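You operate a simulated robot arm through the tools that you are given. There is no shell and no other tool. Be economical: measure what you need, move in short steps, check, and stop when the job is done.

Carry out the task below with a simulated robot arm. There is one attempt and no reset: what you move stays moved.

TASK
Add the tray's orange and red tomatoes to the lane carton and pen it between the purple stops.
Fine: the tray on the narrow table; use free cells; slide the N31 stop out, slide the carton up to it, then slide the N30 stop out.

It is judged by the outcome, as a careful person would: the job done as asked, and still so three seconds after it is handed in. It fails if anything else is knocked over, pushed out of place, dropped, spilled or broken.

THE ROBOT
A 6-joint arm with a two-finger parallel gripper, fixed in place. Base frame: the origin is at the foot of the arm, x ahead of it, y to its left, z up. Readings come in m, degrees, newtons and seconds.
With the tool pointing down near the work surface it reaches from about 0.1 to 0.64 m from the base axis. Its first joint turns from -66.0 to 66.0 degrees. Payload 2.45 kg.
The tool frame sits at the grasp point between the pads (the TCP): z along the fingers, y along the line on which they close. The tips reach 0.024 m beyond it. Largest opening 0.068 m; finger width 0.017, thickness 0.01; the body of the gripper, 0.04 by 0.07 m, starts 0.041 m behind the TCP.
Orientation is that of the tool frame in the base frame, as [roll, pitch, yaw] about the fixed x, y, z axes, in that order (R = Rz(yaw) Ry(pitch) Rx(roll)). With the fingers straight down and closing along the base's y, the tool's x points along the base's -x, its y along +y and its z along -z.

THE INTERFACE
- The arm moves only by the tool nudge_tool. Its arguments are lists of equal length, an entry for each row: "delta_rot": the turn, a rotation vector about the base's x, y, z in degrees, a list of three; "dp": the shift along the base's x, y, z in m, a list of three; "jaw": the opening in per cent of the stroke, from 0 (shut) to 100 (fully open). In form: {"delta_rot": [[ax, ay, az], ...], "dp": [[tx, ty, tz], ...], "jaw": [jaw, ...]}. A call has 1 to 20 rows; each row is the pose to reach, as a shift and turn from the pose commanded when the call began. Rows are played at 5 a second. More than 0.05 m and 8.6 degrees between two rows, or a gripper value outside its range, and nothing of the call is played. Where a pose cannot be reached the arm comes as near as it can. A force on the tool above 90 N (or 10 N above the force at the start of the call, whichever is more), or a blocked arm, ends the call early, and 0.2 s more pass. Each finger travels about 0.108 m/s and halts on what it meets, pressing with about 34 N; the grip force reading is that of the motor and also rises with nothing between the fingers. The clock runs only during rows and for 0.2 s after the last one: add rows that repeat a pose to give the fingers time. It gives the time, the measured TCP pose, the force on the tool (base axes), the opening and the grip force at its end, in the units of the frame above (readings bear some noise).
- Cameras (640 x 400 px; columns grow to the right, rows downward): "scene" is fixed at [0.1347, 0.4054, 1.4449]; the picture's right is [-0.90, -0.44, 0.00], its down [-0.32, 0.66, -0.68] and it looks along [0.30, -0.61, -0.73] (base axes); focal length 350 px, centre (320, 200). "wrist" rides on the gripper at [-0.032, 0, -0.039] in the tool frame; the picture's right is [0.00, -1.00, 0.00], its down [0.97, 0.00, -0.24] and it looks along [0.24, 0.00, 0.97] (tool axes); focal length 218 px, centre (320, 200).
- grab_frame(camera): a new picture of that camera. It takes no simulated time.
- locate(camera, pixels): for up to 12 pixels [column, row] of the newest picture of that camera ("zoom" is the newest enlarged one), the place [x, y, z] in the base frame of the surface seen there, good to about 0.003 m, but the place of the scene camera against the robot may be out by one fixed shift of up to 0.018 m in any direction. It takes no simulated time.
- inspect(camera, box): a new picture of the part [left, top, right, bottom] of that camera's present view, enlarged. It takes no simulated time.
- finish_job(): hands the job in; it is judged then, once.

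Keep the steps short. Do not move on a guess: measure, check each grasp and each placing, and mend mistakes. In all there are 80 turns and 46 pictures (those below and enlarged ones count). Leave the gripper open and the arm clear of the work at the hand-in unless told otherwise, and finish with a single line.

The tools are called after ">>>" as name(argument=value, ...) on one line, values as JSON. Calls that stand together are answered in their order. nudge_tool: Moves the arm, as the interface text tells. Its arguments: {"type":"object","properties":{"delta_rot":{"type":"array","items":{"type":"array","items":{"type":"number"}}},"dp":{"type":"array","items":{"type":"array","items":{"type":"number"}}},"jaw":{"type":"array","items":{"type":"number"}}},"required":["delta_rot","dp","jaw"]} The other tools are called the same way: grab_frame (camera) takes a picture; locate (camera, pixels) gives the place of the surface under pixels of a picture; inspect (camera, box) takes an enlarged picture of a part of a camera's view; finish_job () hands the job in.

At the start:

```text
time_s: 0.0
eef_pos: [0.4637, -0.182, 0.8792]
ee_rot: [180.0, 0.1, -180.0]
force: [-0.1, -0.3, -0.2]
gripper_width: 0.0681
grasp_force: 0.1
```

scene: 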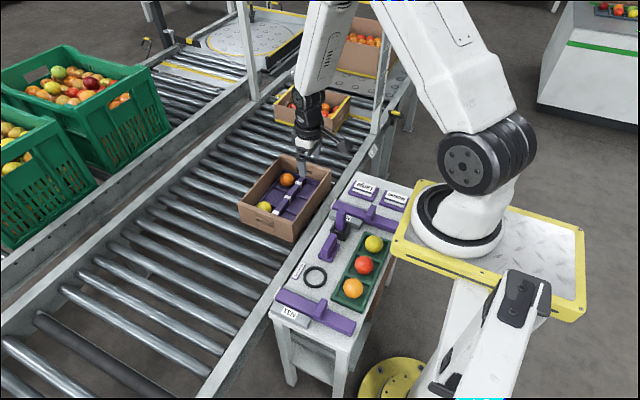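
wrist: 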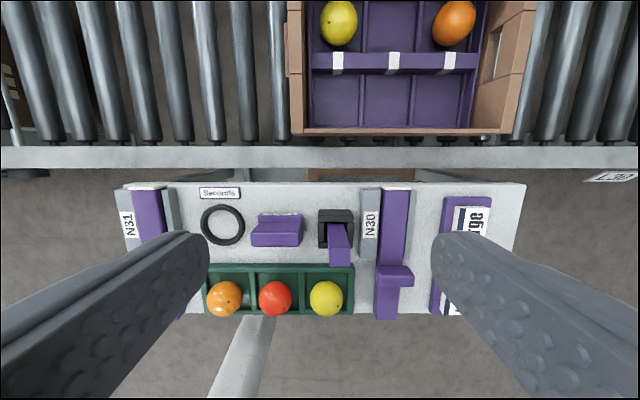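

I see the carton on the rollers and the narrow table with the tray, the stops N31 (left) and N30, and other items. I'll enlarge the views to understand them.

>>> inspect(camera="scene", box=[230, 130, 430, 350])

>>> inspect(camera="wrist", box=[100, 0, 560, 330])

```text
1.82 times, centred on (330, 240) of scene
```

zoom: 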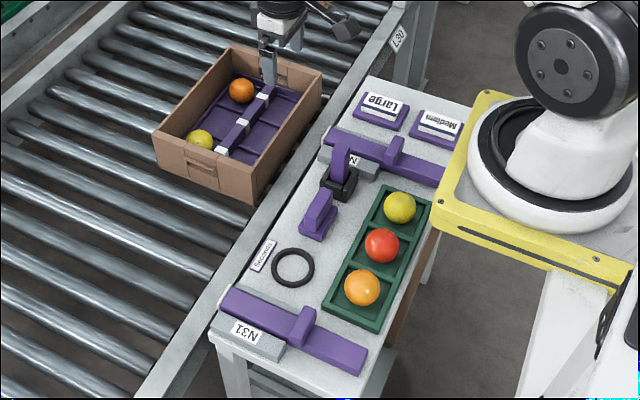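

```text
1.21 times, centred on (330, 165) of wrist
```

zoom: 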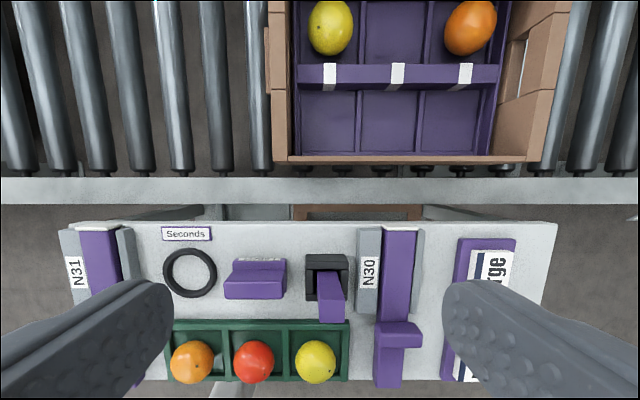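

I'll measure the key points in the enlarged wrist picture: fruits, N30 bar ends and handle, carton cells and walls.

>>> locate(camera="zoom", pixels=[[193, 361], [254, 362], [315, 361], [399, 328], [398, 235], [388, 384], [283, 159], [530, 159], [326, 125], [390, 125], [450, 125], [397, 73]])

>>> locate(camera="wrist", pixels=[[338, 22], [454, 22], [390, 22], [146, 192], [128, 225], [172, 215], [393, 220], [369, 220], [300, 156], [300, 180], [336, 215], [276, 230]])

>>> locate(camera="scene", pixels=[[353, 288], [364, 265], [374, 243], [325, 307], [279, 295], [352, 327], [373, 213], [337, 205], [286, 157], [239, 203], [290, 240], [332, 171]])

```text
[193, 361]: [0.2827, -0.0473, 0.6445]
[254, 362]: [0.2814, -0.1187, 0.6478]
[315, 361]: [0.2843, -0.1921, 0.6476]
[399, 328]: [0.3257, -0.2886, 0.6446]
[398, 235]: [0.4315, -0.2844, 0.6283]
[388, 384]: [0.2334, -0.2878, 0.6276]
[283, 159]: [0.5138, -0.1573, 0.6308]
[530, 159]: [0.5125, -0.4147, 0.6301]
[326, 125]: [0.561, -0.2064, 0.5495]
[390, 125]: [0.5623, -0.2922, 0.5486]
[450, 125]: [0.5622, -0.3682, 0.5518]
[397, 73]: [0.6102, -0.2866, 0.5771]
```

```text
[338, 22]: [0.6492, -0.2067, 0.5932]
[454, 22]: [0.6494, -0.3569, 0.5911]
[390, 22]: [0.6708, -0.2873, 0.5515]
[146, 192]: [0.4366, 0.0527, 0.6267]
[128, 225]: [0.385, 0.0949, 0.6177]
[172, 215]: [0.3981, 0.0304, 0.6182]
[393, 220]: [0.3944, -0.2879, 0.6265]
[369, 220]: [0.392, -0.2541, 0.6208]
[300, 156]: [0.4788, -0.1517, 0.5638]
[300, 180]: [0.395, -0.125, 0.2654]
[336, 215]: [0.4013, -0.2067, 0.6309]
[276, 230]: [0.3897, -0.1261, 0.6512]
```

```text
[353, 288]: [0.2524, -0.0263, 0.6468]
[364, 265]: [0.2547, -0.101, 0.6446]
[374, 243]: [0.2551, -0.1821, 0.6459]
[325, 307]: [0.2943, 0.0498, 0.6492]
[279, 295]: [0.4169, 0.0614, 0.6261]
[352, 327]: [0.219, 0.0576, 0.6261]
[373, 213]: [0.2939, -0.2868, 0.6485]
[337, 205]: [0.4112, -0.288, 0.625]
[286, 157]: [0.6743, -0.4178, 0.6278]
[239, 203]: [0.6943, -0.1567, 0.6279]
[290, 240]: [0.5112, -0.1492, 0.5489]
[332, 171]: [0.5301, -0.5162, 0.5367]
```

Tomatoes are about 5 cm wide, the carton spans y -0.155 to -0.415, and the bars sit at y≈0.05 and -0.288. Next I'll look closely at the two stops and the tray.

>>> inspect(camera="scene", box=[265, 255, 385, 345])

>>> inspect(camera="scene", box=[310, 165, 430, 255])

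```text
4.44 times, centred on (325, 300) of scene
```

zoom: 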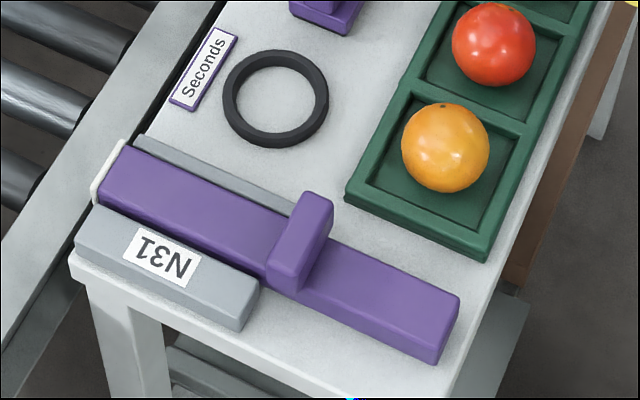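

```text
4.44 times, centred on (370, 210) of scene
```

zoom: 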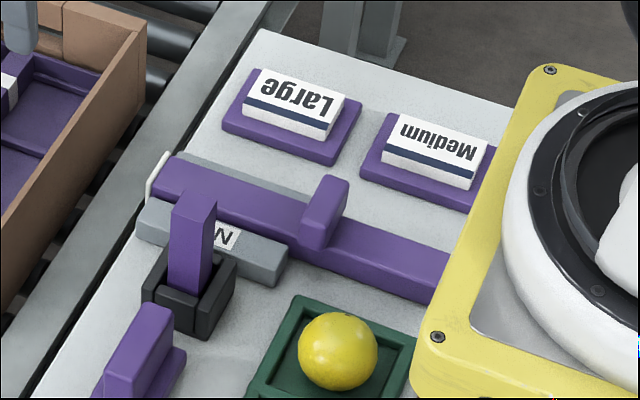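

I'll measure the N30 handle, the standing purple stick, and the guide heights.

>>> locate(camera="zoom", pixels=[[195, 200], [335, 181], [318, 200], [338, 190], [312, 215], [310, 240], [300, 265], [160, 172], [178, 162], [280, 265], [300, 340], [338, 345]])

>>> inspect(camera="wrist", box=[340, 170, 440, 330])

```text
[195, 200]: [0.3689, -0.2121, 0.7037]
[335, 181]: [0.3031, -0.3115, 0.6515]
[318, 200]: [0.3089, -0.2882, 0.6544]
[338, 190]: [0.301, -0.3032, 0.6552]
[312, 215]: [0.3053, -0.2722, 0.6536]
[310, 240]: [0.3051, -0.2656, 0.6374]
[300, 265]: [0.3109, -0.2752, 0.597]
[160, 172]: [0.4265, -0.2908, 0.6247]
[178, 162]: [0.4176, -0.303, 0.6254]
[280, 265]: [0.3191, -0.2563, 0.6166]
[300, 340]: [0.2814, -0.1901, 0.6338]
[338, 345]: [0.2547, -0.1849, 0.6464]
```

```text
2.50 times, centred on (390, 250) of wrist
```

zoom: 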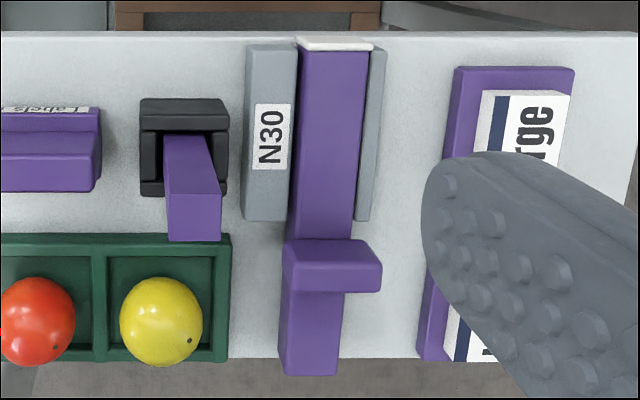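

>>> locate(camera="zoom", pixels=[[295, 246], [375, 246], [290, 268], [372, 270], [290, 285], [194, 208], [170, 205], [218, 205], [335, 40], [298, 60], [368, 60], [270, 215]])

>>> locate(camera="wrist", pixels=[[350, 270], [350, 310], [300, 267], [250, 268], [301, 300], [252, 300], [230, 310], [470, 40], [500, 120], [470, 127], [288, 120], [303, 120]])

```text
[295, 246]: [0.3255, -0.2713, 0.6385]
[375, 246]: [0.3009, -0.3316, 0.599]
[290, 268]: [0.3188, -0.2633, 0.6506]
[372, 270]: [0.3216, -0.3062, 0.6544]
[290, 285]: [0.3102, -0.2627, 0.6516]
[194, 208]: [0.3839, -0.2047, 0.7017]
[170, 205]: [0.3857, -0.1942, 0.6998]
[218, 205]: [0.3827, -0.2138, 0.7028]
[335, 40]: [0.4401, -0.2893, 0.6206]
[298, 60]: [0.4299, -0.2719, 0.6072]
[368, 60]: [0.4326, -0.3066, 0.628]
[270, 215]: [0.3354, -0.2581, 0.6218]
```

```text
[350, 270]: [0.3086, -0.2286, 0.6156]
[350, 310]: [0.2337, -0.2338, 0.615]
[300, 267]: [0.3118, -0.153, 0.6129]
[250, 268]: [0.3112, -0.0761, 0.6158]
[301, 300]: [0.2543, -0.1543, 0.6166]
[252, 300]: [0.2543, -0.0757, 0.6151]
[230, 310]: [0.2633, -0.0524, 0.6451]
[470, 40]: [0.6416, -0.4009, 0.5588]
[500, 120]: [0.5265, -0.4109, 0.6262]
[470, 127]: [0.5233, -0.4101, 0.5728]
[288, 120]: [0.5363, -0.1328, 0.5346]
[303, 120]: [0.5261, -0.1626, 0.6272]
```

The handles are about 2 cm thick in x, about 4.4 cm wide, with tops at z≈0.653. The bar tops are at 0.627 and the standing stick's top is at 0.70. I'll turn the gripper by -90° so it closes along x, and go high above the N31 handle.

>>> nudge_tool(delta_rot=[[0, 0, -8], [0, 0, -16], [0, 0, -24], [0, 0, -32], [0, 0, -40], [0, 0, -48], [0, 0, -56], [0, 0, -64], [0, 0, -72], [0, 0, -80], [0, 0, -85], [0, 0, -90], [0, 0, -90]], dp=[[-0.012, 0.02, -0.01], [-0.024, 0.04, -0.02], [-0.036, 0.06, -0.03], [-0.048, 0.08, -0.04], [-0.06, 0.1, -0.05], [-0.072, 0.12, -0.06], [-0.084, 0.14, -0.07], [-0.096, 0.16, -0.08], [-0.108, 0.18, -0.09], [-0.12, 0.2, -0.1], [-0.132, 0.22, -0.105], [-0.146, 0.235, -0.109], [-0.146, 0.235, -0.109]], jaw=[100, 100, 100, 100, 100, 100, 100, 100, 100, 100, 100, 100, 100])

>>> grab_frame(camera="wrist")

```text
time_s: 2.8
eef_pos: [0.3161, 0.0518, 0.7687]
ee_rot: [180.0, 0.1, 90.0]
force: [-0.3, 0.2, 0.0]
gripper_width: 0.0679
grasp_force: 0.1
```

```text
38 pictures are left
```

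wrist: 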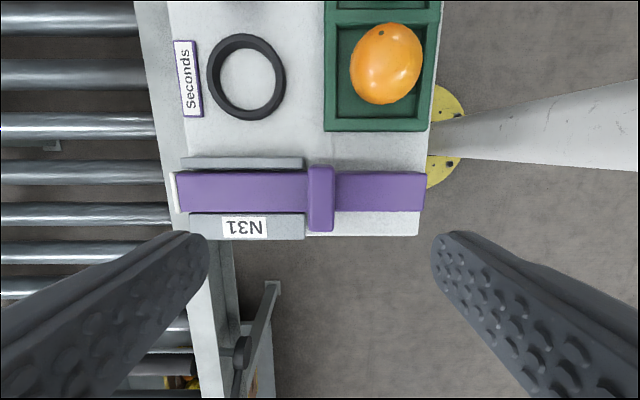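

The view shows the N31 handle near (321,198), right below the tool. I'll measure it.

>>> locate(camera="wrist", pixels=[[311, 200], [331, 200], [321, 170], [321, 228], [182, 190], [420, 190], [250, 190], [177, 190], [305, 162], [305, 235], [386, 62], [436, 80]])

```text
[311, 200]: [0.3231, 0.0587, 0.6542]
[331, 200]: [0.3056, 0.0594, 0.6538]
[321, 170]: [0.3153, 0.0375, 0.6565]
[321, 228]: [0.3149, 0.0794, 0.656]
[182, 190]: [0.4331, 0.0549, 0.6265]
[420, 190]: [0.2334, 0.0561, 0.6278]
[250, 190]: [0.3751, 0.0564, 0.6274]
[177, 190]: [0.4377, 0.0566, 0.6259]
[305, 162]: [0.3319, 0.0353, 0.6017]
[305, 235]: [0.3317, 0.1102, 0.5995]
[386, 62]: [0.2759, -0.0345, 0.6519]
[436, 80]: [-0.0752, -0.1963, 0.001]
```

Handle centre is (0.315, 0.058), top 0.655. I'll descend to TCP z≈0.657 (tips at 0.633, above the bar top 0.627) and close on the handle.

>>> nudge_tool(delta_rot=[[0, 0, 0], [0, 0, 0], [0, 0, 0], [0, 0, 0], [0, 0, 0], [0, 0, 0], [0, 0, 0], [0, 0, 0]], dp=[[-0.001, 0.006, -0.03], [-0.001, 0.006, -0.06], [-0.001, 0.006, -0.09], [-0.001, 0.006, -0.112], [-0.001, 0.006, -0.112], [-0.001, 0.006, -0.112], [-0.001, 0.006, -0.112], [-0.001, 0.006, -0.112]], jaw=[100, 100, 100, 100, 100, 20, 20, 20])

```text
time_s: 4.6
eef_pos: [0.3172, 0.0587, 0.6573]
ee_rot: [-179.9, 0.2, 90.1]
force: [-2.3, -0.1, -11.6]
gripper_width: 0.0198
grasp_force: 37.2
```

The handle is gripped (opening 0.0198). Now I'll slide N31 along +x by 0.10 m in small steps and check.

>>> nudge_tool(delta_rot=[[0, 0, 0], [0, 0, 0], [0, 0, 0], [0, 0, 0], [0, 0, 0], [0, 0, 0]], dp=[[0.015, 0, 0], [0.035, 0, 0], [0.055, 0, 0], [0.075, 0, 0], [0.095, 0, 0], [0.1, 0, 0]], jaw=[20, 20, 20, 20, 20, 20])

>>> grab_frame(camera="scene")

```text
time_s: 6.0
eef_pos: [0.4161, 0.0589, 0.6576]
ee_rot: [-179.8, 0.1, 90.0]
force: [-2.0, -6.1, -33.4]
gripper_width: 0.0199
grasp_force: 37.5
```

```text
37 pictures are left
```

scene: 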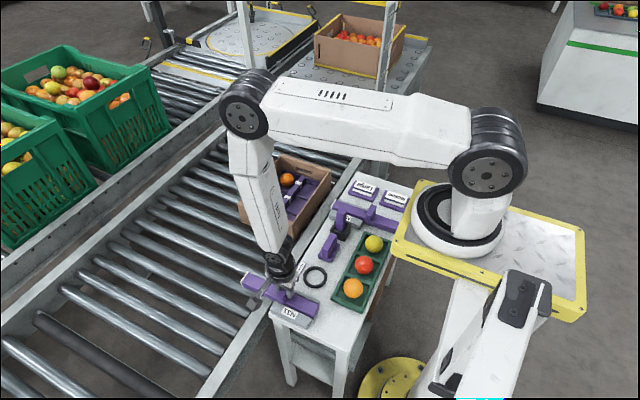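

N31 moved 0.10 m, but a vertical load of about 33 N has built up. I'll loosen the jaw slightly (the rear finger still pushes the handle) and read the force.

>>> nudge_tool(delta_rot=[[0, 0, 0], [0, 0, 0]], dp=[[0, 0, 0], [0, 0, 0]], jaw=[38, 38])

>>> inspect(camera="scene", box=[220, 240, 360, 345])

```text
time_s: 6.6
eef_pos: [0.418, 0.0585, 0.6589]
ee_rot: [179.9, 0.1, 90.1]
force: [-1.1, -0.2, 0.4]
gripper_width: 0.0258
grasp_force: 0.0
```

```text
3.81 times, centred on (290, 292) of scene
```

zoom: 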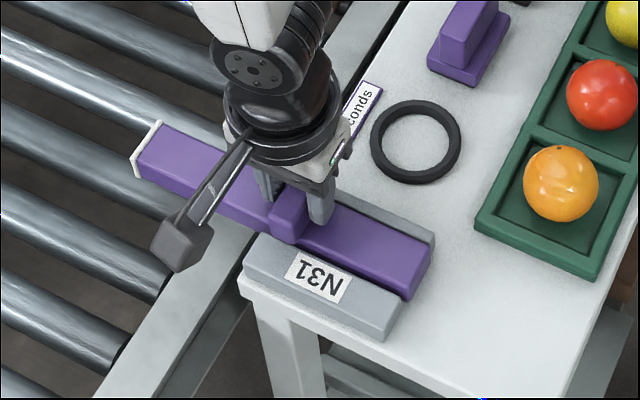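

The load is gone and the bar lies level in its guide. I'll push on with the rear finger in small steps, watching the force.

>>> nudge_tool(delta_rot=[[0, 0, 0], [0, 0, 0], [0, 0, 0]], dp=[[0.012, 0, 0], [0.024, 0, 0], [0.03, 0, 0]], jaw=[38, 38, 38])

>>> inspect(camera="scene", box=[220, 240, 360, 345])

```text
time_s: 7.4
eef_pos: [0.447, 0.0576, 0.6577]
ee_rot: [180.0, 0.1, 90.1]
force: [-1.2, 0.5, 0.9]
gripper_width: 0.0269
grasp_force: 0.7
```

```text
3.81 times, centred on (290, 292) of scene
```

zoom: 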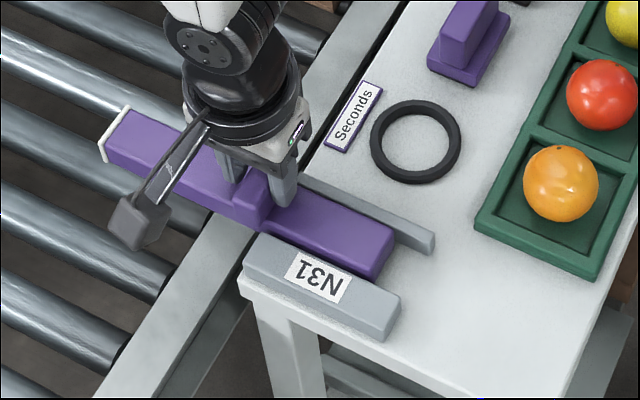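

The bar has passed its balance point and stays level, so it is held in a slide. I'll continue in small steps.

>>> nudge_tool(delta_rot=[[0, 0, 0], [0, 0, 0], [0, 0, 0]], dp=[[0.01, 0, 0], [0.02, 0, 0], [0.025, 0, 0]], jaw=[38, 38, 38])

>>> inspect(camera="scene", box=[220, 240, 360, 345])

```text
time_s: 8.2
eef_pos: [0.4718, 0.0565, 0.6589]
ee_rot: [-179.9, 0.1, 90.0]
force: [-1.7, 0.3, 0.8]
gripper_width: 0.0272
grasp_force: 0.8
```

```text
3.81 times, centred on (290, 292) of scene
```

zoom: 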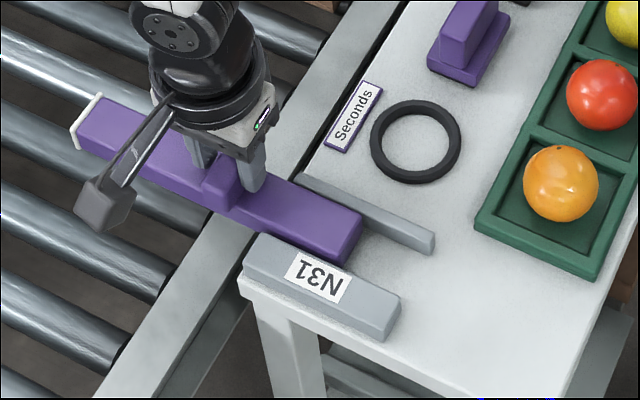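

Travel is now about 0.157 m and the force is low. I'll check for an end stop with a few careful millimetres.

>>> nudge_tool(delta_rot=[[0, 0, 0], [0, 0, 0], [0, 0, 0]], dp=[[0.004, 0, 0], [0.008, 0, 0], [0.012, 0, 0]], jaw=[38, 38, 38])

>>> grab_frame(camera="wrist")

```text
time_s: 9.0
eef_pos: [0.4843, 0.0573, 0.6579]
ee_rot: [180.0, 0.1, 90.0]
force: [-1.9, -0.5, 0.4]
gripper_width: 0.0269
grasp_force: 0.9
```

```text
33 pictures are left
```

wrist: 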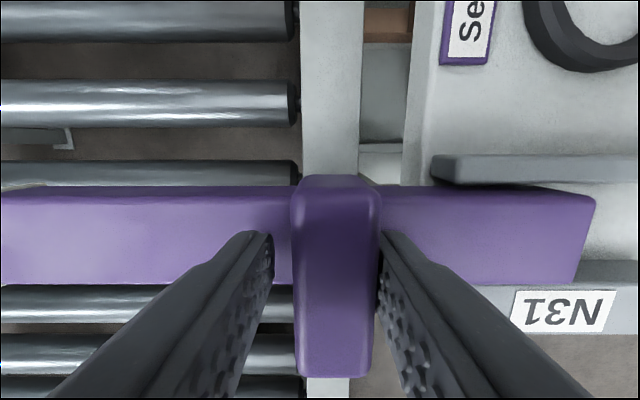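

Still free. The handle is at x≈0.488 and about 3 cm of the bar remains in the guide. I'll go another 1.2 cm to feel for the end stop.

>>> nudge_tool(delta_rot=[[0, 0, 0], [0, 0, 0], [0, 0, 0]], dp=[[0.004, 0, 0], [0.008, 0, 0], [0.012, 0, 0]], jaw=[38, 38, 38])

```text
time_s: 9.8
eef_pos: [0.493, 0.0574, 0.6559]
ee_rot: [-179.7, 0.1, 89.9]
force: [-11.9, 4.5, 1.3]
gripper_width: 0.0358
grasp_force: 5.8
```

The end stop is reached (force rises, travel about 0.18 m). I'll release N31 and lift, then go above the carton's near wall.

>>> nudge_tool(delta_rot=[[0, 0, 0], [0, 0, 0], [0, 0, 0], [0, 0, 0], [0, 0, 0], [0, 0, 0], [0, 0, 0], [0, 0, 0], [0, 0, 0], [0, 0, 0], [0, 0, 0], [0, 0, 0], [0, 0, 0], [0, 0, 0]], dp=[[-0.008, 0, 0], [-0.008, 0, 0], [-0.008, 0, 0.025], [-0.008, 0, 0.06], [-0.008, 0, 0.1], [-0.002, -0.04, 0.1], [0.002, -0.08, 0.1], [0.006, -0.12, 0.1], [0.01, -0.16, 0.1], [0.014, -0.2, 0.1], [0.018, -0.24, 0.1], [0.018, -0.28, 0.1], [0.018, -0.32, 0.1], [0.018, -0.332, 0.1]], jaw=[60, 90, 100, 100, 100, 100, 100, 100, 100, 100, 100, 100, 100, 100])

>>> grab_frame(camera="wrist")

>>> grab_frame(camera="scene")

```text
time_s: 12.8
eef_pos: [0.5136, -0.2744, 0.7582]
ee_rot: [180.0, 0.2, 90.1]
force: [0.2, 0.1, -0.2]
gripper_width: 0.0679
grasp_force: 0.0
```

```text
32 pictures are left
```

wrist: 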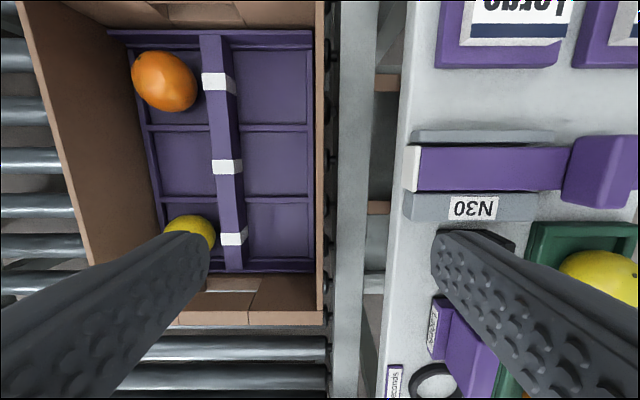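

```text
31 pictures are left
```

scene: 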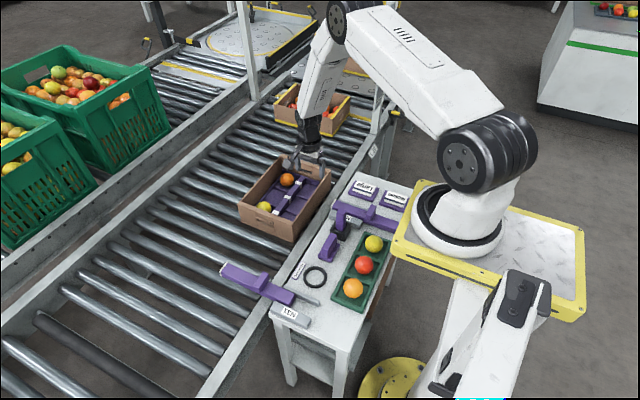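

The near wall is at column ≈320. I'll measure its top, inner and outer faces, the rail, and the N31 bar.

>>> locate(camera="wrist", pixels=[[320, 150], [320, 200], [320, 250], [323, 200], [316, 200], [312, 200], [338, 200], [355, 200], [320, 318], [250, 320], [60, 160], [278, 160]])

>>> locate(camera="scene", pixels=[[224, 266], [263, 279], [290, 296], [240, 268], [250, 275]])

```text
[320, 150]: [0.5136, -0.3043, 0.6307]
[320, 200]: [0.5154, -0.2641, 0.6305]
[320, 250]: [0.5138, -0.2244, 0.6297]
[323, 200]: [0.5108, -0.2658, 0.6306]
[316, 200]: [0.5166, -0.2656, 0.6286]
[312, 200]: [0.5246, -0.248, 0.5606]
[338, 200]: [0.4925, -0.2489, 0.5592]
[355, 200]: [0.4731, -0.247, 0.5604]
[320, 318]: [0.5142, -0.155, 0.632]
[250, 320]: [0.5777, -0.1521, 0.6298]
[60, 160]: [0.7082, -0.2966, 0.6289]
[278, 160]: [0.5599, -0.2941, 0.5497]
```

```text
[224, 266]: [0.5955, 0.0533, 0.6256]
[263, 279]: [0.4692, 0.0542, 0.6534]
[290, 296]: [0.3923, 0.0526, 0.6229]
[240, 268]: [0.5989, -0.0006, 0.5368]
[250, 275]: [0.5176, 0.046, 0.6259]
```

The wall is centred at x=0.514, about 8 mm thick, top 0.631. I'll descend to z≈0.628 astride it and close.

>>> nudge_tool(delta_rot=[[0, 0, 0], [0, 0, 0], [0, 0, 0], [0, 0, 0], [0, 0, 0], [0, 0, 0], [0, 0, 0], [0, 0, 0], [0, 0, 0], [0, 0, 0]], dp=[[0, -0.008, -0.03], [0, -0.008, -0.06], [0, -0.008, -0.09], [0, -0.008, -0.115], [0, -0.008, -0.13], [0, -0.008, -0.13], [0, -0.008, -0.13], [0, -0.008, -0.13], [0, -0.008, -0.13], [0, -0.008, -0.13]], jaw=[100, 100, 100, 100, 100, 60, 30, 8, 5, 5])

```text
time_s: 15.0
eef_pos: [0.5136, -0.2823, 0.6292]
ee_rot: [180.0, 0.1, 90.1]
force: [0.8, -0.3, -0.1]
gripper_width: 0.0056
grasp_force: 28.8
```

The wall is gripped (5.6 mm). I'll drag the carton slowly along +y by 0.17 m first.

>>> nudge_tool(delta_rot=[[0, 0, 0], [0, 0, 0], [0, 0, 0], [0, 0, 0], [0, 0, 0], [0, 0, 0], [0, 0, 0], [0, 0, 0], [0, 0, 0], [0, 0, 0], [0, 0, 0], [0, 0, 0], [0, 0, 0], [0, 0, 0], [0, 0, 0], [0, 0, 0], [0, 0, 0]], dp=[[0, 0.005, 0], [0, 0.014, 0], [0, 0.025, 0], [0, 0.037, 0], [0, 0.049, 0], [0, 0.061, 0], [0, 0.073, 0], [0, 0.085, 0], [0, 0.097, 0], [0, 0.109, 0], [0, 0.121, 0], [0, 0.133, 0], [0, 0.145, 0], [0, 0.155, 0], [0, 0.163, 0], [0, 0.168, 0], [0, 0.17, 0]], jaw=[5, 5, 5, 5, 5, 5, 5, 5, 5, 5, 5, 5, 5, 5, 5, 5, 5])

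>>> grab_frame(camera="scene")

```text
time_s: 18.6
eef_pos: [0.5129, -0.1116, 0.6276]
ee_rot: [-180.0, 0.2, 90.0]
force: [-0.8, -1.4, 22.5]
gripper_width: 0.0056
grasp_force: 28.2
```

```text
30 pictures are left
```

scene: 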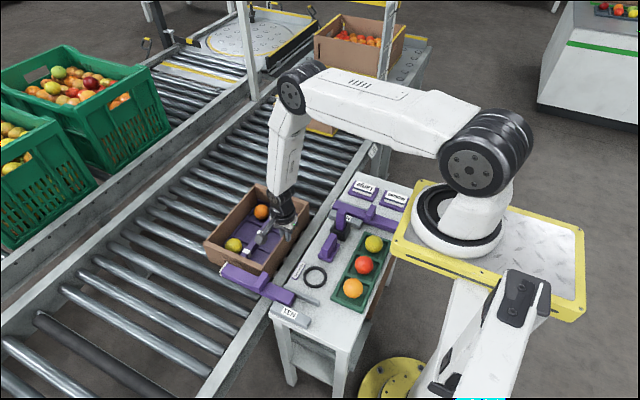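

The carton arrived near the bar, level. I'll take the remaining ~2 cm in small steps and stop on contact.

>>> nudge_tool(delta_rot=[[0, 0, 0], [0, 0, 0], [0, 0, 0], [0, 0, 0], [0, 0, 0]], dp=[[0, 0.004, 0.001], [0, 0.008, 0.001], [0, 0.012, 0.001], [0, 0.015, 0.001], [0, 0.015, 0.001]], jaw=[5, 5, 5, 5, 5])

>>> inspect(camera="scene", box=[190, 170, 350, 310])

```text
time_s: 19.8
eef_pos: [0.5118, -0.0974, 0.6273]
ee_rot: [-179.8, 0.0, 89.8]
force: [-10.3, -30.3, 0.4]
gripper_width: 0.0059
grasp_force: 28.5
```

```text
2.86 times, centred on (270, 240) of scene
```

zoom: 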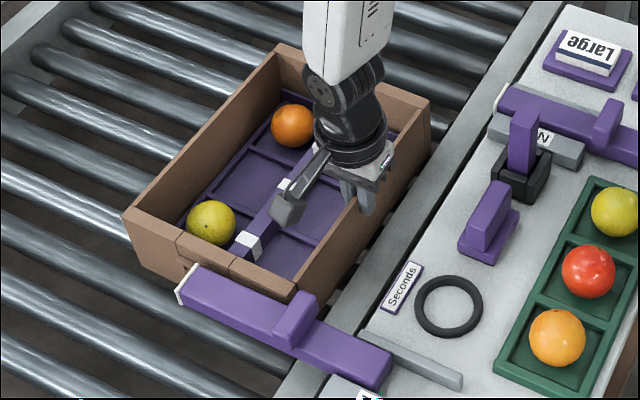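

Contact with the N31 bar (about 30 N). I'll ease back 1 mm to unload, open and lift, then look from above.

>>> nudge_tool(delta_rot=[[0, 0, 0], [0, 0, 0], [0, 0, 0], [0, 0, 0], [0, 0, 0], [0, 0, 0], [0, 0, 0], [0, 0, 0], [0, 0, 0]], dp=[[0, -0.001, 0], [0, -0.001, 0], [0, -0.001, 0], [0, -0.001, 0], [0, -0.001, 0.02], [0, -0.001, 0.05], [0, -0.001, 0.09], [0, -0.001, 0.13], [0, -0.001, 0.15]], jaw=[5, 30, 60, 90, 100, 100, 100, 100, 100])

>>> grab_frame(camera="wrist")

```text
time_s: 21.8
eef_pos: [0.514, -0.0987, 0.7783]
ee_rot: [180.0, 0.0, 89.9]
force: [-0.1, -0.1, 0.5]
gripper_width: 0.068
grasp_force: 0.2
```

```text
28 pictures are left
```

wrist: 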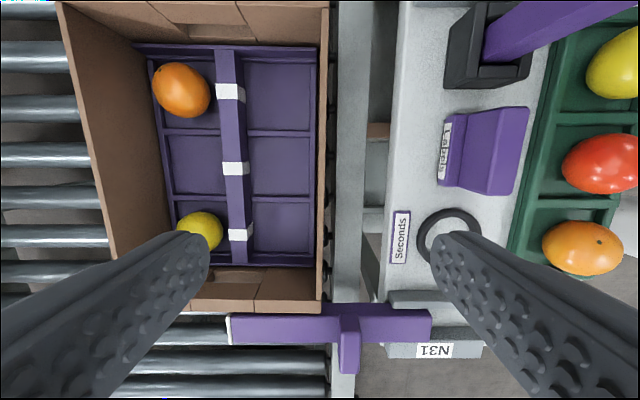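

Carton is up against N31 and straight. I'll measure cell centres, carton end and the tray fruits.

>>> locate(camera="wrist", pixels=[[283, 87], [283, 164], [283, 225], [260, 131], [260, 192], [314, 164], [245, 164], [285, 308], [240, 325], [600, 163], [582, 248], [235, 155]])

>>> locate(camera="scene", pixels=[[255, 184], [307, 207]])

```text
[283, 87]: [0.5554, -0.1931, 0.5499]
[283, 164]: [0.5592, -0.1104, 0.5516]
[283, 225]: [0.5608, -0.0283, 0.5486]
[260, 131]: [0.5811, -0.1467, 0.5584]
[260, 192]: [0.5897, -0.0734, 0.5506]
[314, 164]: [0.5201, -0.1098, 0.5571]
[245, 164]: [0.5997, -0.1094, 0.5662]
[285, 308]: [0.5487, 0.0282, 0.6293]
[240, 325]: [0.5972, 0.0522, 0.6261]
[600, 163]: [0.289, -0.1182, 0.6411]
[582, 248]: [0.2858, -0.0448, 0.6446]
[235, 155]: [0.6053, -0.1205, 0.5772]
```

```text
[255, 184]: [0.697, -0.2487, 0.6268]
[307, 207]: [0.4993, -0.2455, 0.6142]
```

Carton cells: middle (0.559,-0.110), outer (0.559,-0.185), ridges low. I'll turn back to closing along y and go above the orange tomato.

>>> nudge_tool(delta_rot=[[0, 0, 7.5], [0, 0, 15], [0, 0, 22.5], [0, 0, 30], [0, 0, 37.5], [0, 0, 45], [0, 0, 52.5], [0, 0, 60], [0, 0, 67.5], [0, 0, 75], [0, 0, 82.5], [0, 0, 90], [0, 0, 90]], dp=[[-0.02, 0.004, 0], [-0.04, 0.008, 0], [-0.06, 0.013, 0], [-0.08, 0.018, 0], [-0.1, 0.022, 0], [-0.12, 0.027, 0], [-0.14, 0.032, 0], [-0.16, 0.036, 0], [-0.18, 0.041, 0], [-0.2, 0.045, 0], [-0.215, 0.05, 0], [-0.23, 0.053, 0], [-0.23, 0.053, 0]], jaw=[100, 100, 100, 100, 100, 100, 100, 100, 100, 100, 100, 90, 90])

>>> grab_frame(camera="wrist")

```text
time_s: 24.6
eef_pos: [0.2833, -0.0464, 0.7786]
ee_rot: [180.0, 0.0, -179.8]
force: [0.1, -0.1, 0.4]
gripper_width: 0.061
grasp_force: 0.0
```

```text
27 pictures are left
```

wrist: 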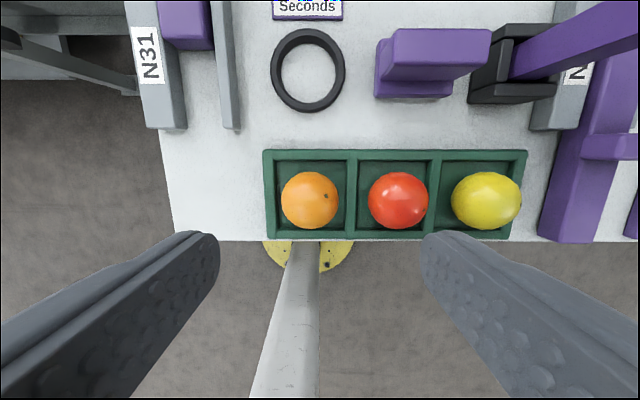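

I'll measure the fruit edges and tray rims.

>>> locate(camera="wrist", pixels=[[310, 200], [284, 200], [336, 200], [310, 174], [310, 227], [398, 200], [371, 200], [425, 200], [398, 175], [398, 226], [352, 170], [290, 168]])

```text
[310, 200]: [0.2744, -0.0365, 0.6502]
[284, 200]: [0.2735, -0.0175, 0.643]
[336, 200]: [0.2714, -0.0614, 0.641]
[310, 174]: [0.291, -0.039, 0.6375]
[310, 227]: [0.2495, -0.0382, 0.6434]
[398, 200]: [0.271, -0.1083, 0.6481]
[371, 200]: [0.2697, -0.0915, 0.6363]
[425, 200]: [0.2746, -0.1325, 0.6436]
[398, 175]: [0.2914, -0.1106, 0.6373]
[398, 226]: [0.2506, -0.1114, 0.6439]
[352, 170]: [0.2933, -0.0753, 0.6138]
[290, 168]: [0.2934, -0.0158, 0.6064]
```

Orange centre is (0.271,-0.0385), top 0.650, with the red one at (0.271,-0.111). I'll descend to z≈0.640 with jaw at 90 % (tips above the rim at 0.615).

>>> nudge_tool(delta_rot=[[0, 0, 0], [0, 0, 0], [0, 0, 0], [0, 0, 0], [0, 0, 0], [0, 0, 0], [0, 0, 0]], dp=[[-0.012, 0.008, -0.01], [-0.012, 0.008, -0.045], [-0.012, 0.008, -0.08], [-0.012, 0.008, -0.11], [-0.012, 0.008, -0.13], [-0.012, 0.008, -0.1385], [-0.012, 0.008, -0.1385]], jaw=[90, 90, 90, 90, 90, 90, 90])

>>> grab_frame(camera="wrist")

```text
time_s: 26.2
eef_pos: [0.2711, -0.0377, 0.639]
ee_rot: [179.9, 0.0, 179.9]
force: [-0.2, -0.3, 0.0]
gripper_width: 0.0614
grasp_force: 0.1
```

```text
26 pictures are left
```

wrist: 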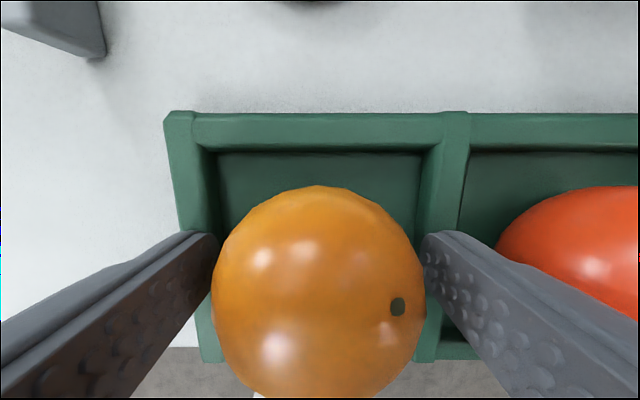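

The fingers straddle the orange tomato without touching its neighbour. I'll close gently and then lift slightly.

>>> nudge_tool(delta_rot=[[0, 0, 0], [0, 0, 0], [0, 0, 0], [0, 0, 0], [0, 0, 0], [0, 0, 0]], dp=[[0, 0, 0], [0, 0, 0], [0, 0, 0], [0, 0, 0], [0, 0, 0.01], [0, 0, 0.03]], jaw=[75, 66, 62, 62, 62, 62])

>>> inspect(camera="wrist", box=[0, 0, 640, 400])

```text
time_s: 27.6
eef_pos: [0.2705, -0.036, 0.6702]
ee_rot: [180.0, 0.1, 180.0]
force: [0.1, 0.6, -0.7]
gripper_width: 0.0509
grasp_force: 15.9
```

```text
1.00 times, centred on (320, 200) of wrist
```

zoom: 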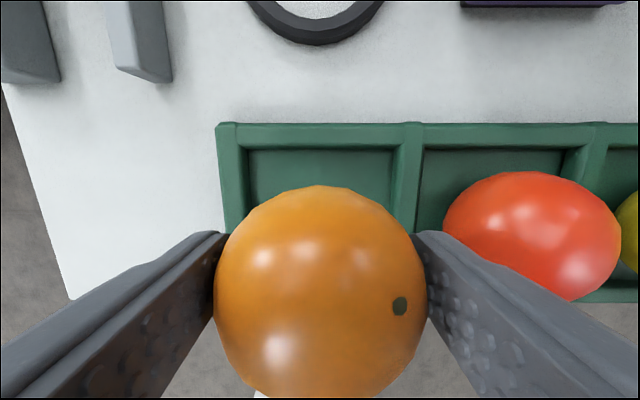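

The orange tomato is held (0.051 m, 16 N). I'll lift and carry it above the middle free cell (0.559,-0.110).

>>> nudge_tool(delta_rot=[[0, 0, 0], [0, 0, 0], [0, 0, 0], [0, 0, 0], [0, 0, 0], [0, 0, 0], [0, 0, 0], [0, 0, 0], [0, 0, 0], [0, 0, 0], [0, 0, 0], [0, 0, 0], [0, 0, 0], [0, 0, 0], [0, 0, 0]], dp=[[0, 0, 0.02], [0, 0, 0.045], [0, 0, 0.07], [0.01, -0.003, 0.09], [0.035, -0.01, 0.1], [0.065, -0.018, 0.1], [0.095, -0.025, 0.1], [0.125, -0.033, 0.1], [0.155, -0.041, 0.1], [0.185, -0.049, 0.1], [0.215, -0.057, 0.1], [0.245, -0.065, 0.1], [0.268, -0.07, 0.1], [0.288, -0.074, 0.1], [0.288, -0.074, 0.1]], jaw=[62, 62, 62, 62, 62, 62, 62, 62, 62, 62, 62, 62, 62, 62, 62])

>>> grab_frame(camera="wrist")

```text
time_s: 30.8
eef_pos: [0.5598, -0.1104, 0.7699]
ee_rot: [-180.0, 0.0, -180.0]
force: [-0.1, 0.2, -0.9]
gripper_width: 0.0507
grasp_force: 15.7
```

```text
24 pictures are left
```

wrist: 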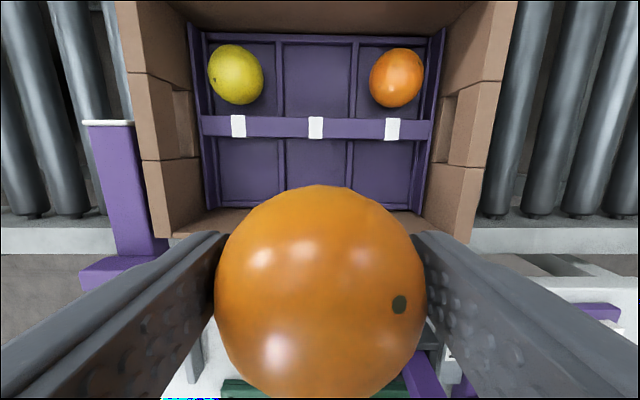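

I'll measure the ridges, the end frames and the carton end walls here.

>>> locate(camera="wrist", pixels=[[207, 170], [218, 170], [283, 165], [350, 165], [418, 170], [424, 170], [153, 200], [465, 200], [245, 170], [384, 170], [316, 170], [316, 127]])

```text
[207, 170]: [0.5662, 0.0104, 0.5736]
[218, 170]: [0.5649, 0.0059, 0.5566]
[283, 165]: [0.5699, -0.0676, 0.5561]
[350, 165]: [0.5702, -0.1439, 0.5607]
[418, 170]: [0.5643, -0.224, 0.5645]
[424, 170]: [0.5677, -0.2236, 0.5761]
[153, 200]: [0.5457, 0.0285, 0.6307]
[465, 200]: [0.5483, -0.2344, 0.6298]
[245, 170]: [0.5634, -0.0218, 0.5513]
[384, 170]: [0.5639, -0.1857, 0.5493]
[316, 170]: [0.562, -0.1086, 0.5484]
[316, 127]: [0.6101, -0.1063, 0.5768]
```

The middle cell's centre is y≈-0.106 and its floor is 0.549. The fruit bottom is about 0.037 below the TCP, so I'll descend to TCP z≈0.588 and check contact before opening.

>>> nudge_tool(delta_rot=[[0, 0, 0], [0, 0, 0], [0, 0, 0], [0, 0, 0], [0, 0, 0], [0, 0, 0], [0, 0, 0], [0, 0, 0], [0, 0, 0]], dp=[[0, 0.004, -0.03], [0, 0.004, -0.06], [0, 0.004, -0.09], [0, 0.004, -0.12], [0, 0.004, -0.145], [0, 0.004, -0.165], [0, 0.004, -0.176], [0, 0.004, -0.182], [0, 0.004, -0.182]], jaw=[62, 62, 62, 62, 62, 62, 62, 62, 62])

>>> grab_frame(camera="wrist")

```text
time_s: 32.8
eef_pos: [0.5603, -0.1064, 0.5883]
ee_rot: [180.0, 0.0, 179.9]
force: [-0.3, 0.3, -0.3]
gripper_width: 0.0511
grasp_force: 15.5
```

```text
23 pictures are left
```

wrist: 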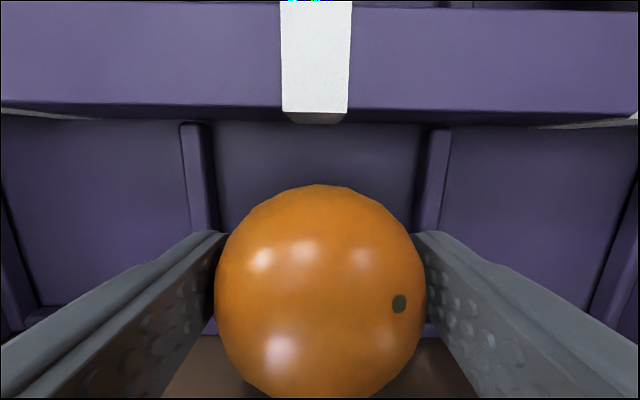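

The fruit is centred between the ridges with no contact yet. I'll lower 3 mm more, open gently and rise straight up.

>>> nudge_tool(delta_rot=[[0, 0, 0], [0, 0, 0], [0, 0, 0]], dp=[[0, 0, -0.0015], [0, 0, -0.003], [0, 0, -0.003]], jaw=[62, 62, 62])

```text
time_s: 33.6
eef_pos: [0.5603, -0.1069, 0.585]
ee_rot: [180.0, 0.0, -180.0]
force: [0.6, 0.4, -0.4]
gripper_width: 0.0511
grasp_force: 15.8
```

Almost down (no load yet, drop under 2–3 mm). Lowering further risks touching the ridges, so I'll open slowly here and then rise.

>>> nudge_tool(delta_rot=[[0, 0, 0], [0, 0, 0], [0, 0, 0], [0, 0, 0], [0, 0, 0], [0, 0, 0], [0, 0, 0], [0, 0, 0]], dp=[[0, 0, -0.001], [0, 0, -0.001], [0, 0, -0.001], [0, 0, -0.001], [0, 0, 0.03], [0, 0, 0.08], [0, 0, 0.13], [0, 0, 0.185]], jaw=[72, 80, 88, 88, 88, 88, 88, 88])

>>> grab_frame(camera="wrist")

```text
refused: row 8 steps farther than a row can; nothing moved
```

```text
22 pictures are left
```

wrist: 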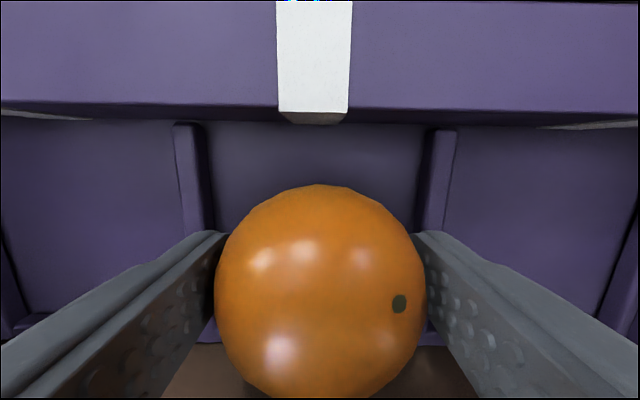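

The last step was too long and was refused. I'll repeat the release with shorter steps.

>>> nudge_tool(delta_rot=[[0, 0, 0], [0, 0, 0], [0, 0, 0], [0, 0, 0], [0, 0, 0], [0, 0, 0], [0, 0, 0], [0, 0, 0], [0, 0, 0]], dp=[[0, 0, -0.001], [0, 0, -0.001], [0, 0, -0.001], [0, 0, -0.001], [0, 0, 0.02], [0, 0, 0.06], [0, 0, 0.1], [0, 0, 0.145], [0, 0, 0.185]], jaw=[72, 80, 86, 86, 86, 86, 86, 86, 86])

>>> grab_frame(camera="wrist")

```text
time_s: 35.6
eef_pos: [0.5601, -0.1068, 0.7707]
ee_rot: [-179.9, 0.0, 180.0]
force: [0.0, 0.0, 0.5]
gripper_width: 0.0585
grasp_force: 0.0
```

```text
21 pictures are left
```

wrist: 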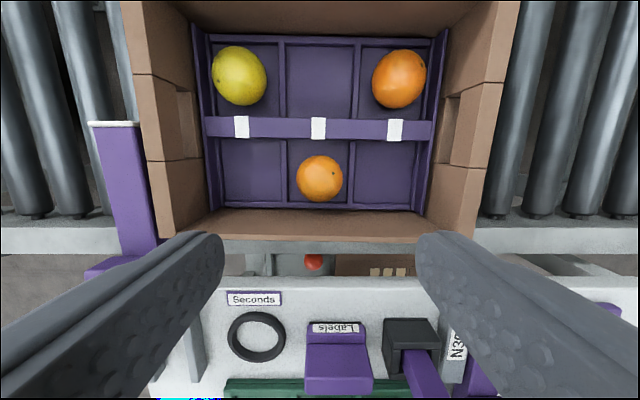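

Orange is in the middle cell. Now I'll go to above the red tomato (0.271,-0.111) and descend partway.

>>> nudge_tool(delta_rot=[[0, 0, 0], [0, 0, 0], [0, 0, 0], [0, 0, 0], [0, 0, 0], [0, 0, 0], [0, 0, 0], [0, 0, 0], [0, 0, 0], [0, 0, 0], [0, 0, 0]], dp=[[-0.03, 0, 0], [-0.065, 0, 0], [-0.1, 0, 0], [-0.135, 0, 0], [-0.17, 0, 0], [-0.205, 0, 0], [-0.24, 0, 0], [-0.27, -0.002, 0], [-0.289, -0.004, 0], [-0.289, -0.004, -0.035], [-0.289, -0.004, -0.04]], jaw=[90, 90, 90, 90, 90, 90, 90, 90, 90, 90, 90])

>>> grab_frame(camera="wrist")

```text
time_s: 38.0
eef_pos: [0.2694, -0.1114, 0.7295]
ee_rot: [179.9, 0.0, 179.9]
force: [-0.3, 0.1, -0.3]
gripper_width: 0.0611
grasp_force: 0.0
```

```text
20 pictures are left
```

wrist: 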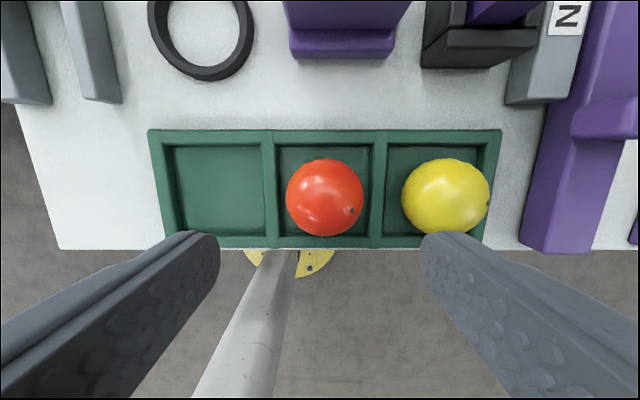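

Red appears at column 324, about 2.5 mm to the -y side. I'll correct that and descend to z≈0.640, then close gently.

>>> nudge_tool(delta_rot=[[0, 0, 0], [0, 0, 0], [0, 0, 0], [0, 0, 0], [0, 0, 0], [0, 0, 0], [0, 0, 0], [0, 0, 0], [0, 0, 0]], dp=[[0.001, -0.0025, -0.02], [0.001, -0.0025, -0.045], [0.001, -0.0025, -0.07], [0.001, -0.0025, -0.09], [0.001, -0.0025, -0.09], [0.001, -0.0025, -0.09], [0.001, -0.0025, -0.09], [0.001, -0.0025, -0.09], [0.001, -0.0025, -0.09]], jaw=[90, 90, 90, 90, 90, 75, 66, 62, 62])

>>> grab_frame(camera="wrist")

```text
time_s: 40.0
eef_pos: [0.2705, -0.1136, 0.6395]
ee_rot: [-180.0, 0.1, -180.0]
force: [0.1, 0.5, -0.3]
gripper_width: 0.0497
grasp_force: 15.7
```

```text
19 pictures are left
```

wrist: 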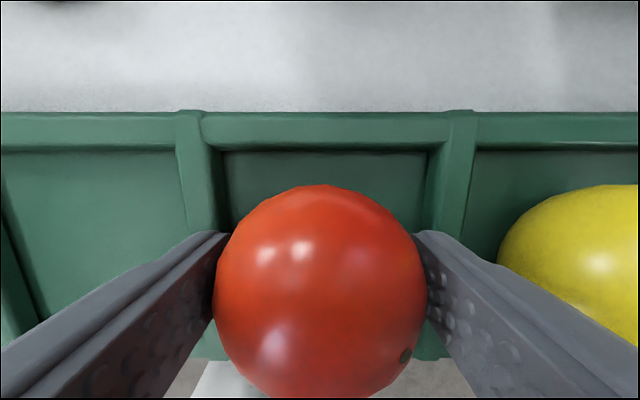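

Red is held (0.0497 m, 15.7 N), clear of the yellow one. I'll lift and carry it above the outer free cell, aiming at y=-0.178 (clear of the end frame at -0.222).

>>> nudge_tool(delta_rot=[[0, 0, 0], [0, 0, 0], [0, 0, 0], [0, 0, 0], [0, 0, 0], [0, 0, 0], [0, 0, 0], [0, 0, 0], [0, 0, 0], [0, 0, 0], [0, 0, 0], [0, 0, 0], [0, 0, 0], [0, 0, 0], [0, 0, 0], [0, 0, 0], [0, 0, 0]], dp=[[0, 0, 0.01], [0, 0, 0.035], [0, 0, 0.065], [0, 0, 0.095], [0.005, 0, 0.12], [0.03, 0, 0.13], [0.06, 0, 0.13], [0.09, 0, 0.13], [0.12, -0.005, 0.13], [0.15, -0.015, 0.13], [0.18, -0.025, 0.13], [0.21, -0.035, 0.13], [0.235, -0.045, 0.13], [0.26, -0.055, 0.13], [0.28, -0.06, 0.13], [0.29, -0.0645, 0.13], [0.29, -0.0645, 0.13]], jaw=[62, 62, 62, 62, 62, 62, 62, 62, 62, 62, 62, 62, 62, 62, 62, 62, 62])

>>> grab_frame(camera="wrist")

```text
time_s: 43.6
eef_pos: [0.5612, -0.1786, 0.7694]
ee_rot: [-180.0, 0.1, -179.9]
force: [0.3, 0.1, -1.1]
gripper_width: 0.0502
grasp_force: 15.8
```

```text
18 pictures are left
```

wrist: 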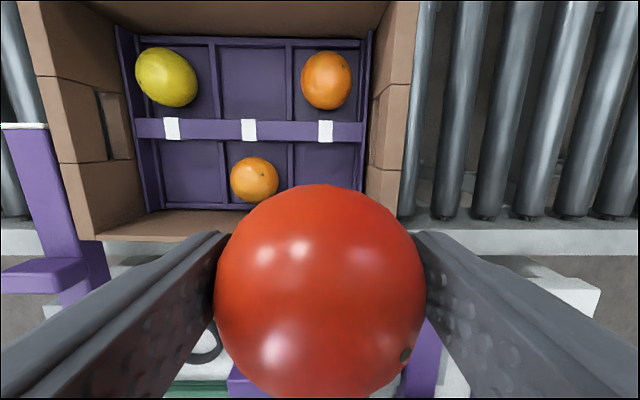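

Red is held steady. I'll measure the end frame and wall from directly above.

>>> locate(camera="wrist", pixels=[[355, 170], [361, 165], [363, 170], [366, 172], [375, 190], [392, 190], [291, 165], [275, 180], [255, 180]])

```text
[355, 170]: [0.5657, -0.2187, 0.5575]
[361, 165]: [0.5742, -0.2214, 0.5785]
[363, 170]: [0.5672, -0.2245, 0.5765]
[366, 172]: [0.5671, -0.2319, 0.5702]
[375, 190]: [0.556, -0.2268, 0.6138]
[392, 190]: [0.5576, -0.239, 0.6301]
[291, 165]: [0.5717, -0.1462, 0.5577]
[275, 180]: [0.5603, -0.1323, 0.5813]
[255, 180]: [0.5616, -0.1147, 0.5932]
```

The frame's inner face is at -0.2205 and the orange fruit's edge at -0.131, so there are about 5 mm free on both sides. I'll descend to z≈0.586.

>>> nudge_tool(delta_rot=[[0, 0, 0], [0, 0, 0], [0, 0, 0], [0, 0, 0], [0, 0, 0], [0, 0, 0], [0, 0, 0], [0, 0, 0], [0, 0, 0]], dp=[[0, 0.0005, -0.03], [0, 0.0005, -0.06], [0, 0.0005, -0.09], [0, 0.0005, -0.12], [0, 0.0005, -0.145], [0, 0.0005, -0.165], [0, 0.0005, -0.177], [0, 0.0005, -0.184], [0, 0.0005, -0.184]], jaw=[62, 62, 62, 62, 62, 62, 62, 62, 62])

>>> grab_frame(camera="wrist")

```text
time_s: 45.6
eef_pos: [0.5615, -0.1777, 0.5845]
ee_rot: [180.0, 0.1, 179.9]
force: [0.1, -1.0, -0.9]
gripper_width: 0.0501
grasp_force: 16.0
```

```text
17 pictures are left
```

wrist: 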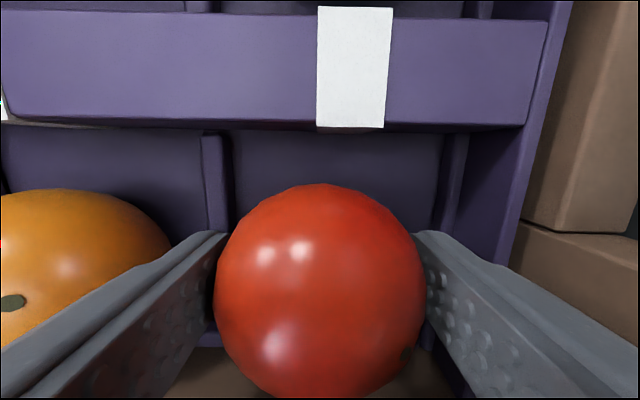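

Red is over its cell, with the fingers clear of the frame and the orange fruit. I'll open just a little (to 80 %) and rise.

>>> nudge_tool(delta_rot=[[0, 0, 0], [0, 0, 0], [0, 0, 0], [0, 0, 0], [0, 0, 0], [0, 0, 0], [0, 0, 0], [0, 0, 0], [0, 0, 0]], dp=[[0, 0, -0.001], [0, 0, -0.001], [0, 0, -0.001], [0, 0, -0.001], [0, 0, 0.02], [0, 0, 0.06], [0, 0, 0.1], [0, 0, 0.145], [0, 0, 0.185]], jaw=[72, 78, 81, 81, 81, 81, 81, 81, 81])

>>> grab_frame(camera="wrist")

```text
time_s: 47.6
eef_pos: [0.5603, -0.1784, 0.7691]
ee_rot: [180.0, 0.0, 179.9]
force: [0.7, 0.0, -0.6]
gripper_width: 0.0552
grasp_force: 0.0
```

```text
16 pictures are left
```

wrist: 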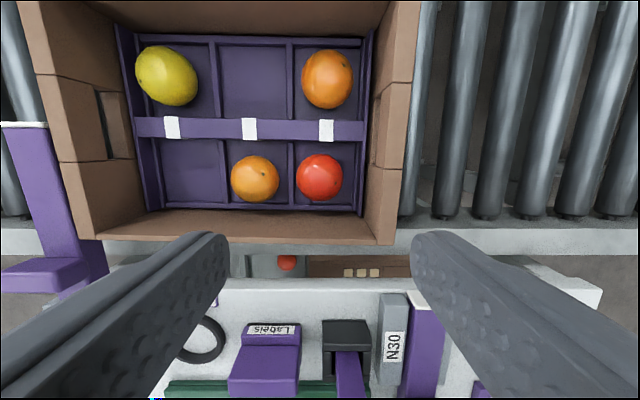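

Both tomatoes sit in their cells. I'll check the carton's rear end against the N30 bar line, and its front end against N31.

>>> locate(camera="wrist", pixels=[[385, 240], [398, 170], [408, 100], [92, 235], [70, 180], [60, 160], [409, 312], [443, 330], [425, 340]])

```text
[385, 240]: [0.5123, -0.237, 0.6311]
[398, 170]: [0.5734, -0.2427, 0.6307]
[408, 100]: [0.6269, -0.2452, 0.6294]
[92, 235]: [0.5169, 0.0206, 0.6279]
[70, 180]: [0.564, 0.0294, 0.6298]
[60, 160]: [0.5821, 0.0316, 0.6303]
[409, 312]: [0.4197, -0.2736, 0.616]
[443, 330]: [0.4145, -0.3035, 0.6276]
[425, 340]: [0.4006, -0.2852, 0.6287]
```

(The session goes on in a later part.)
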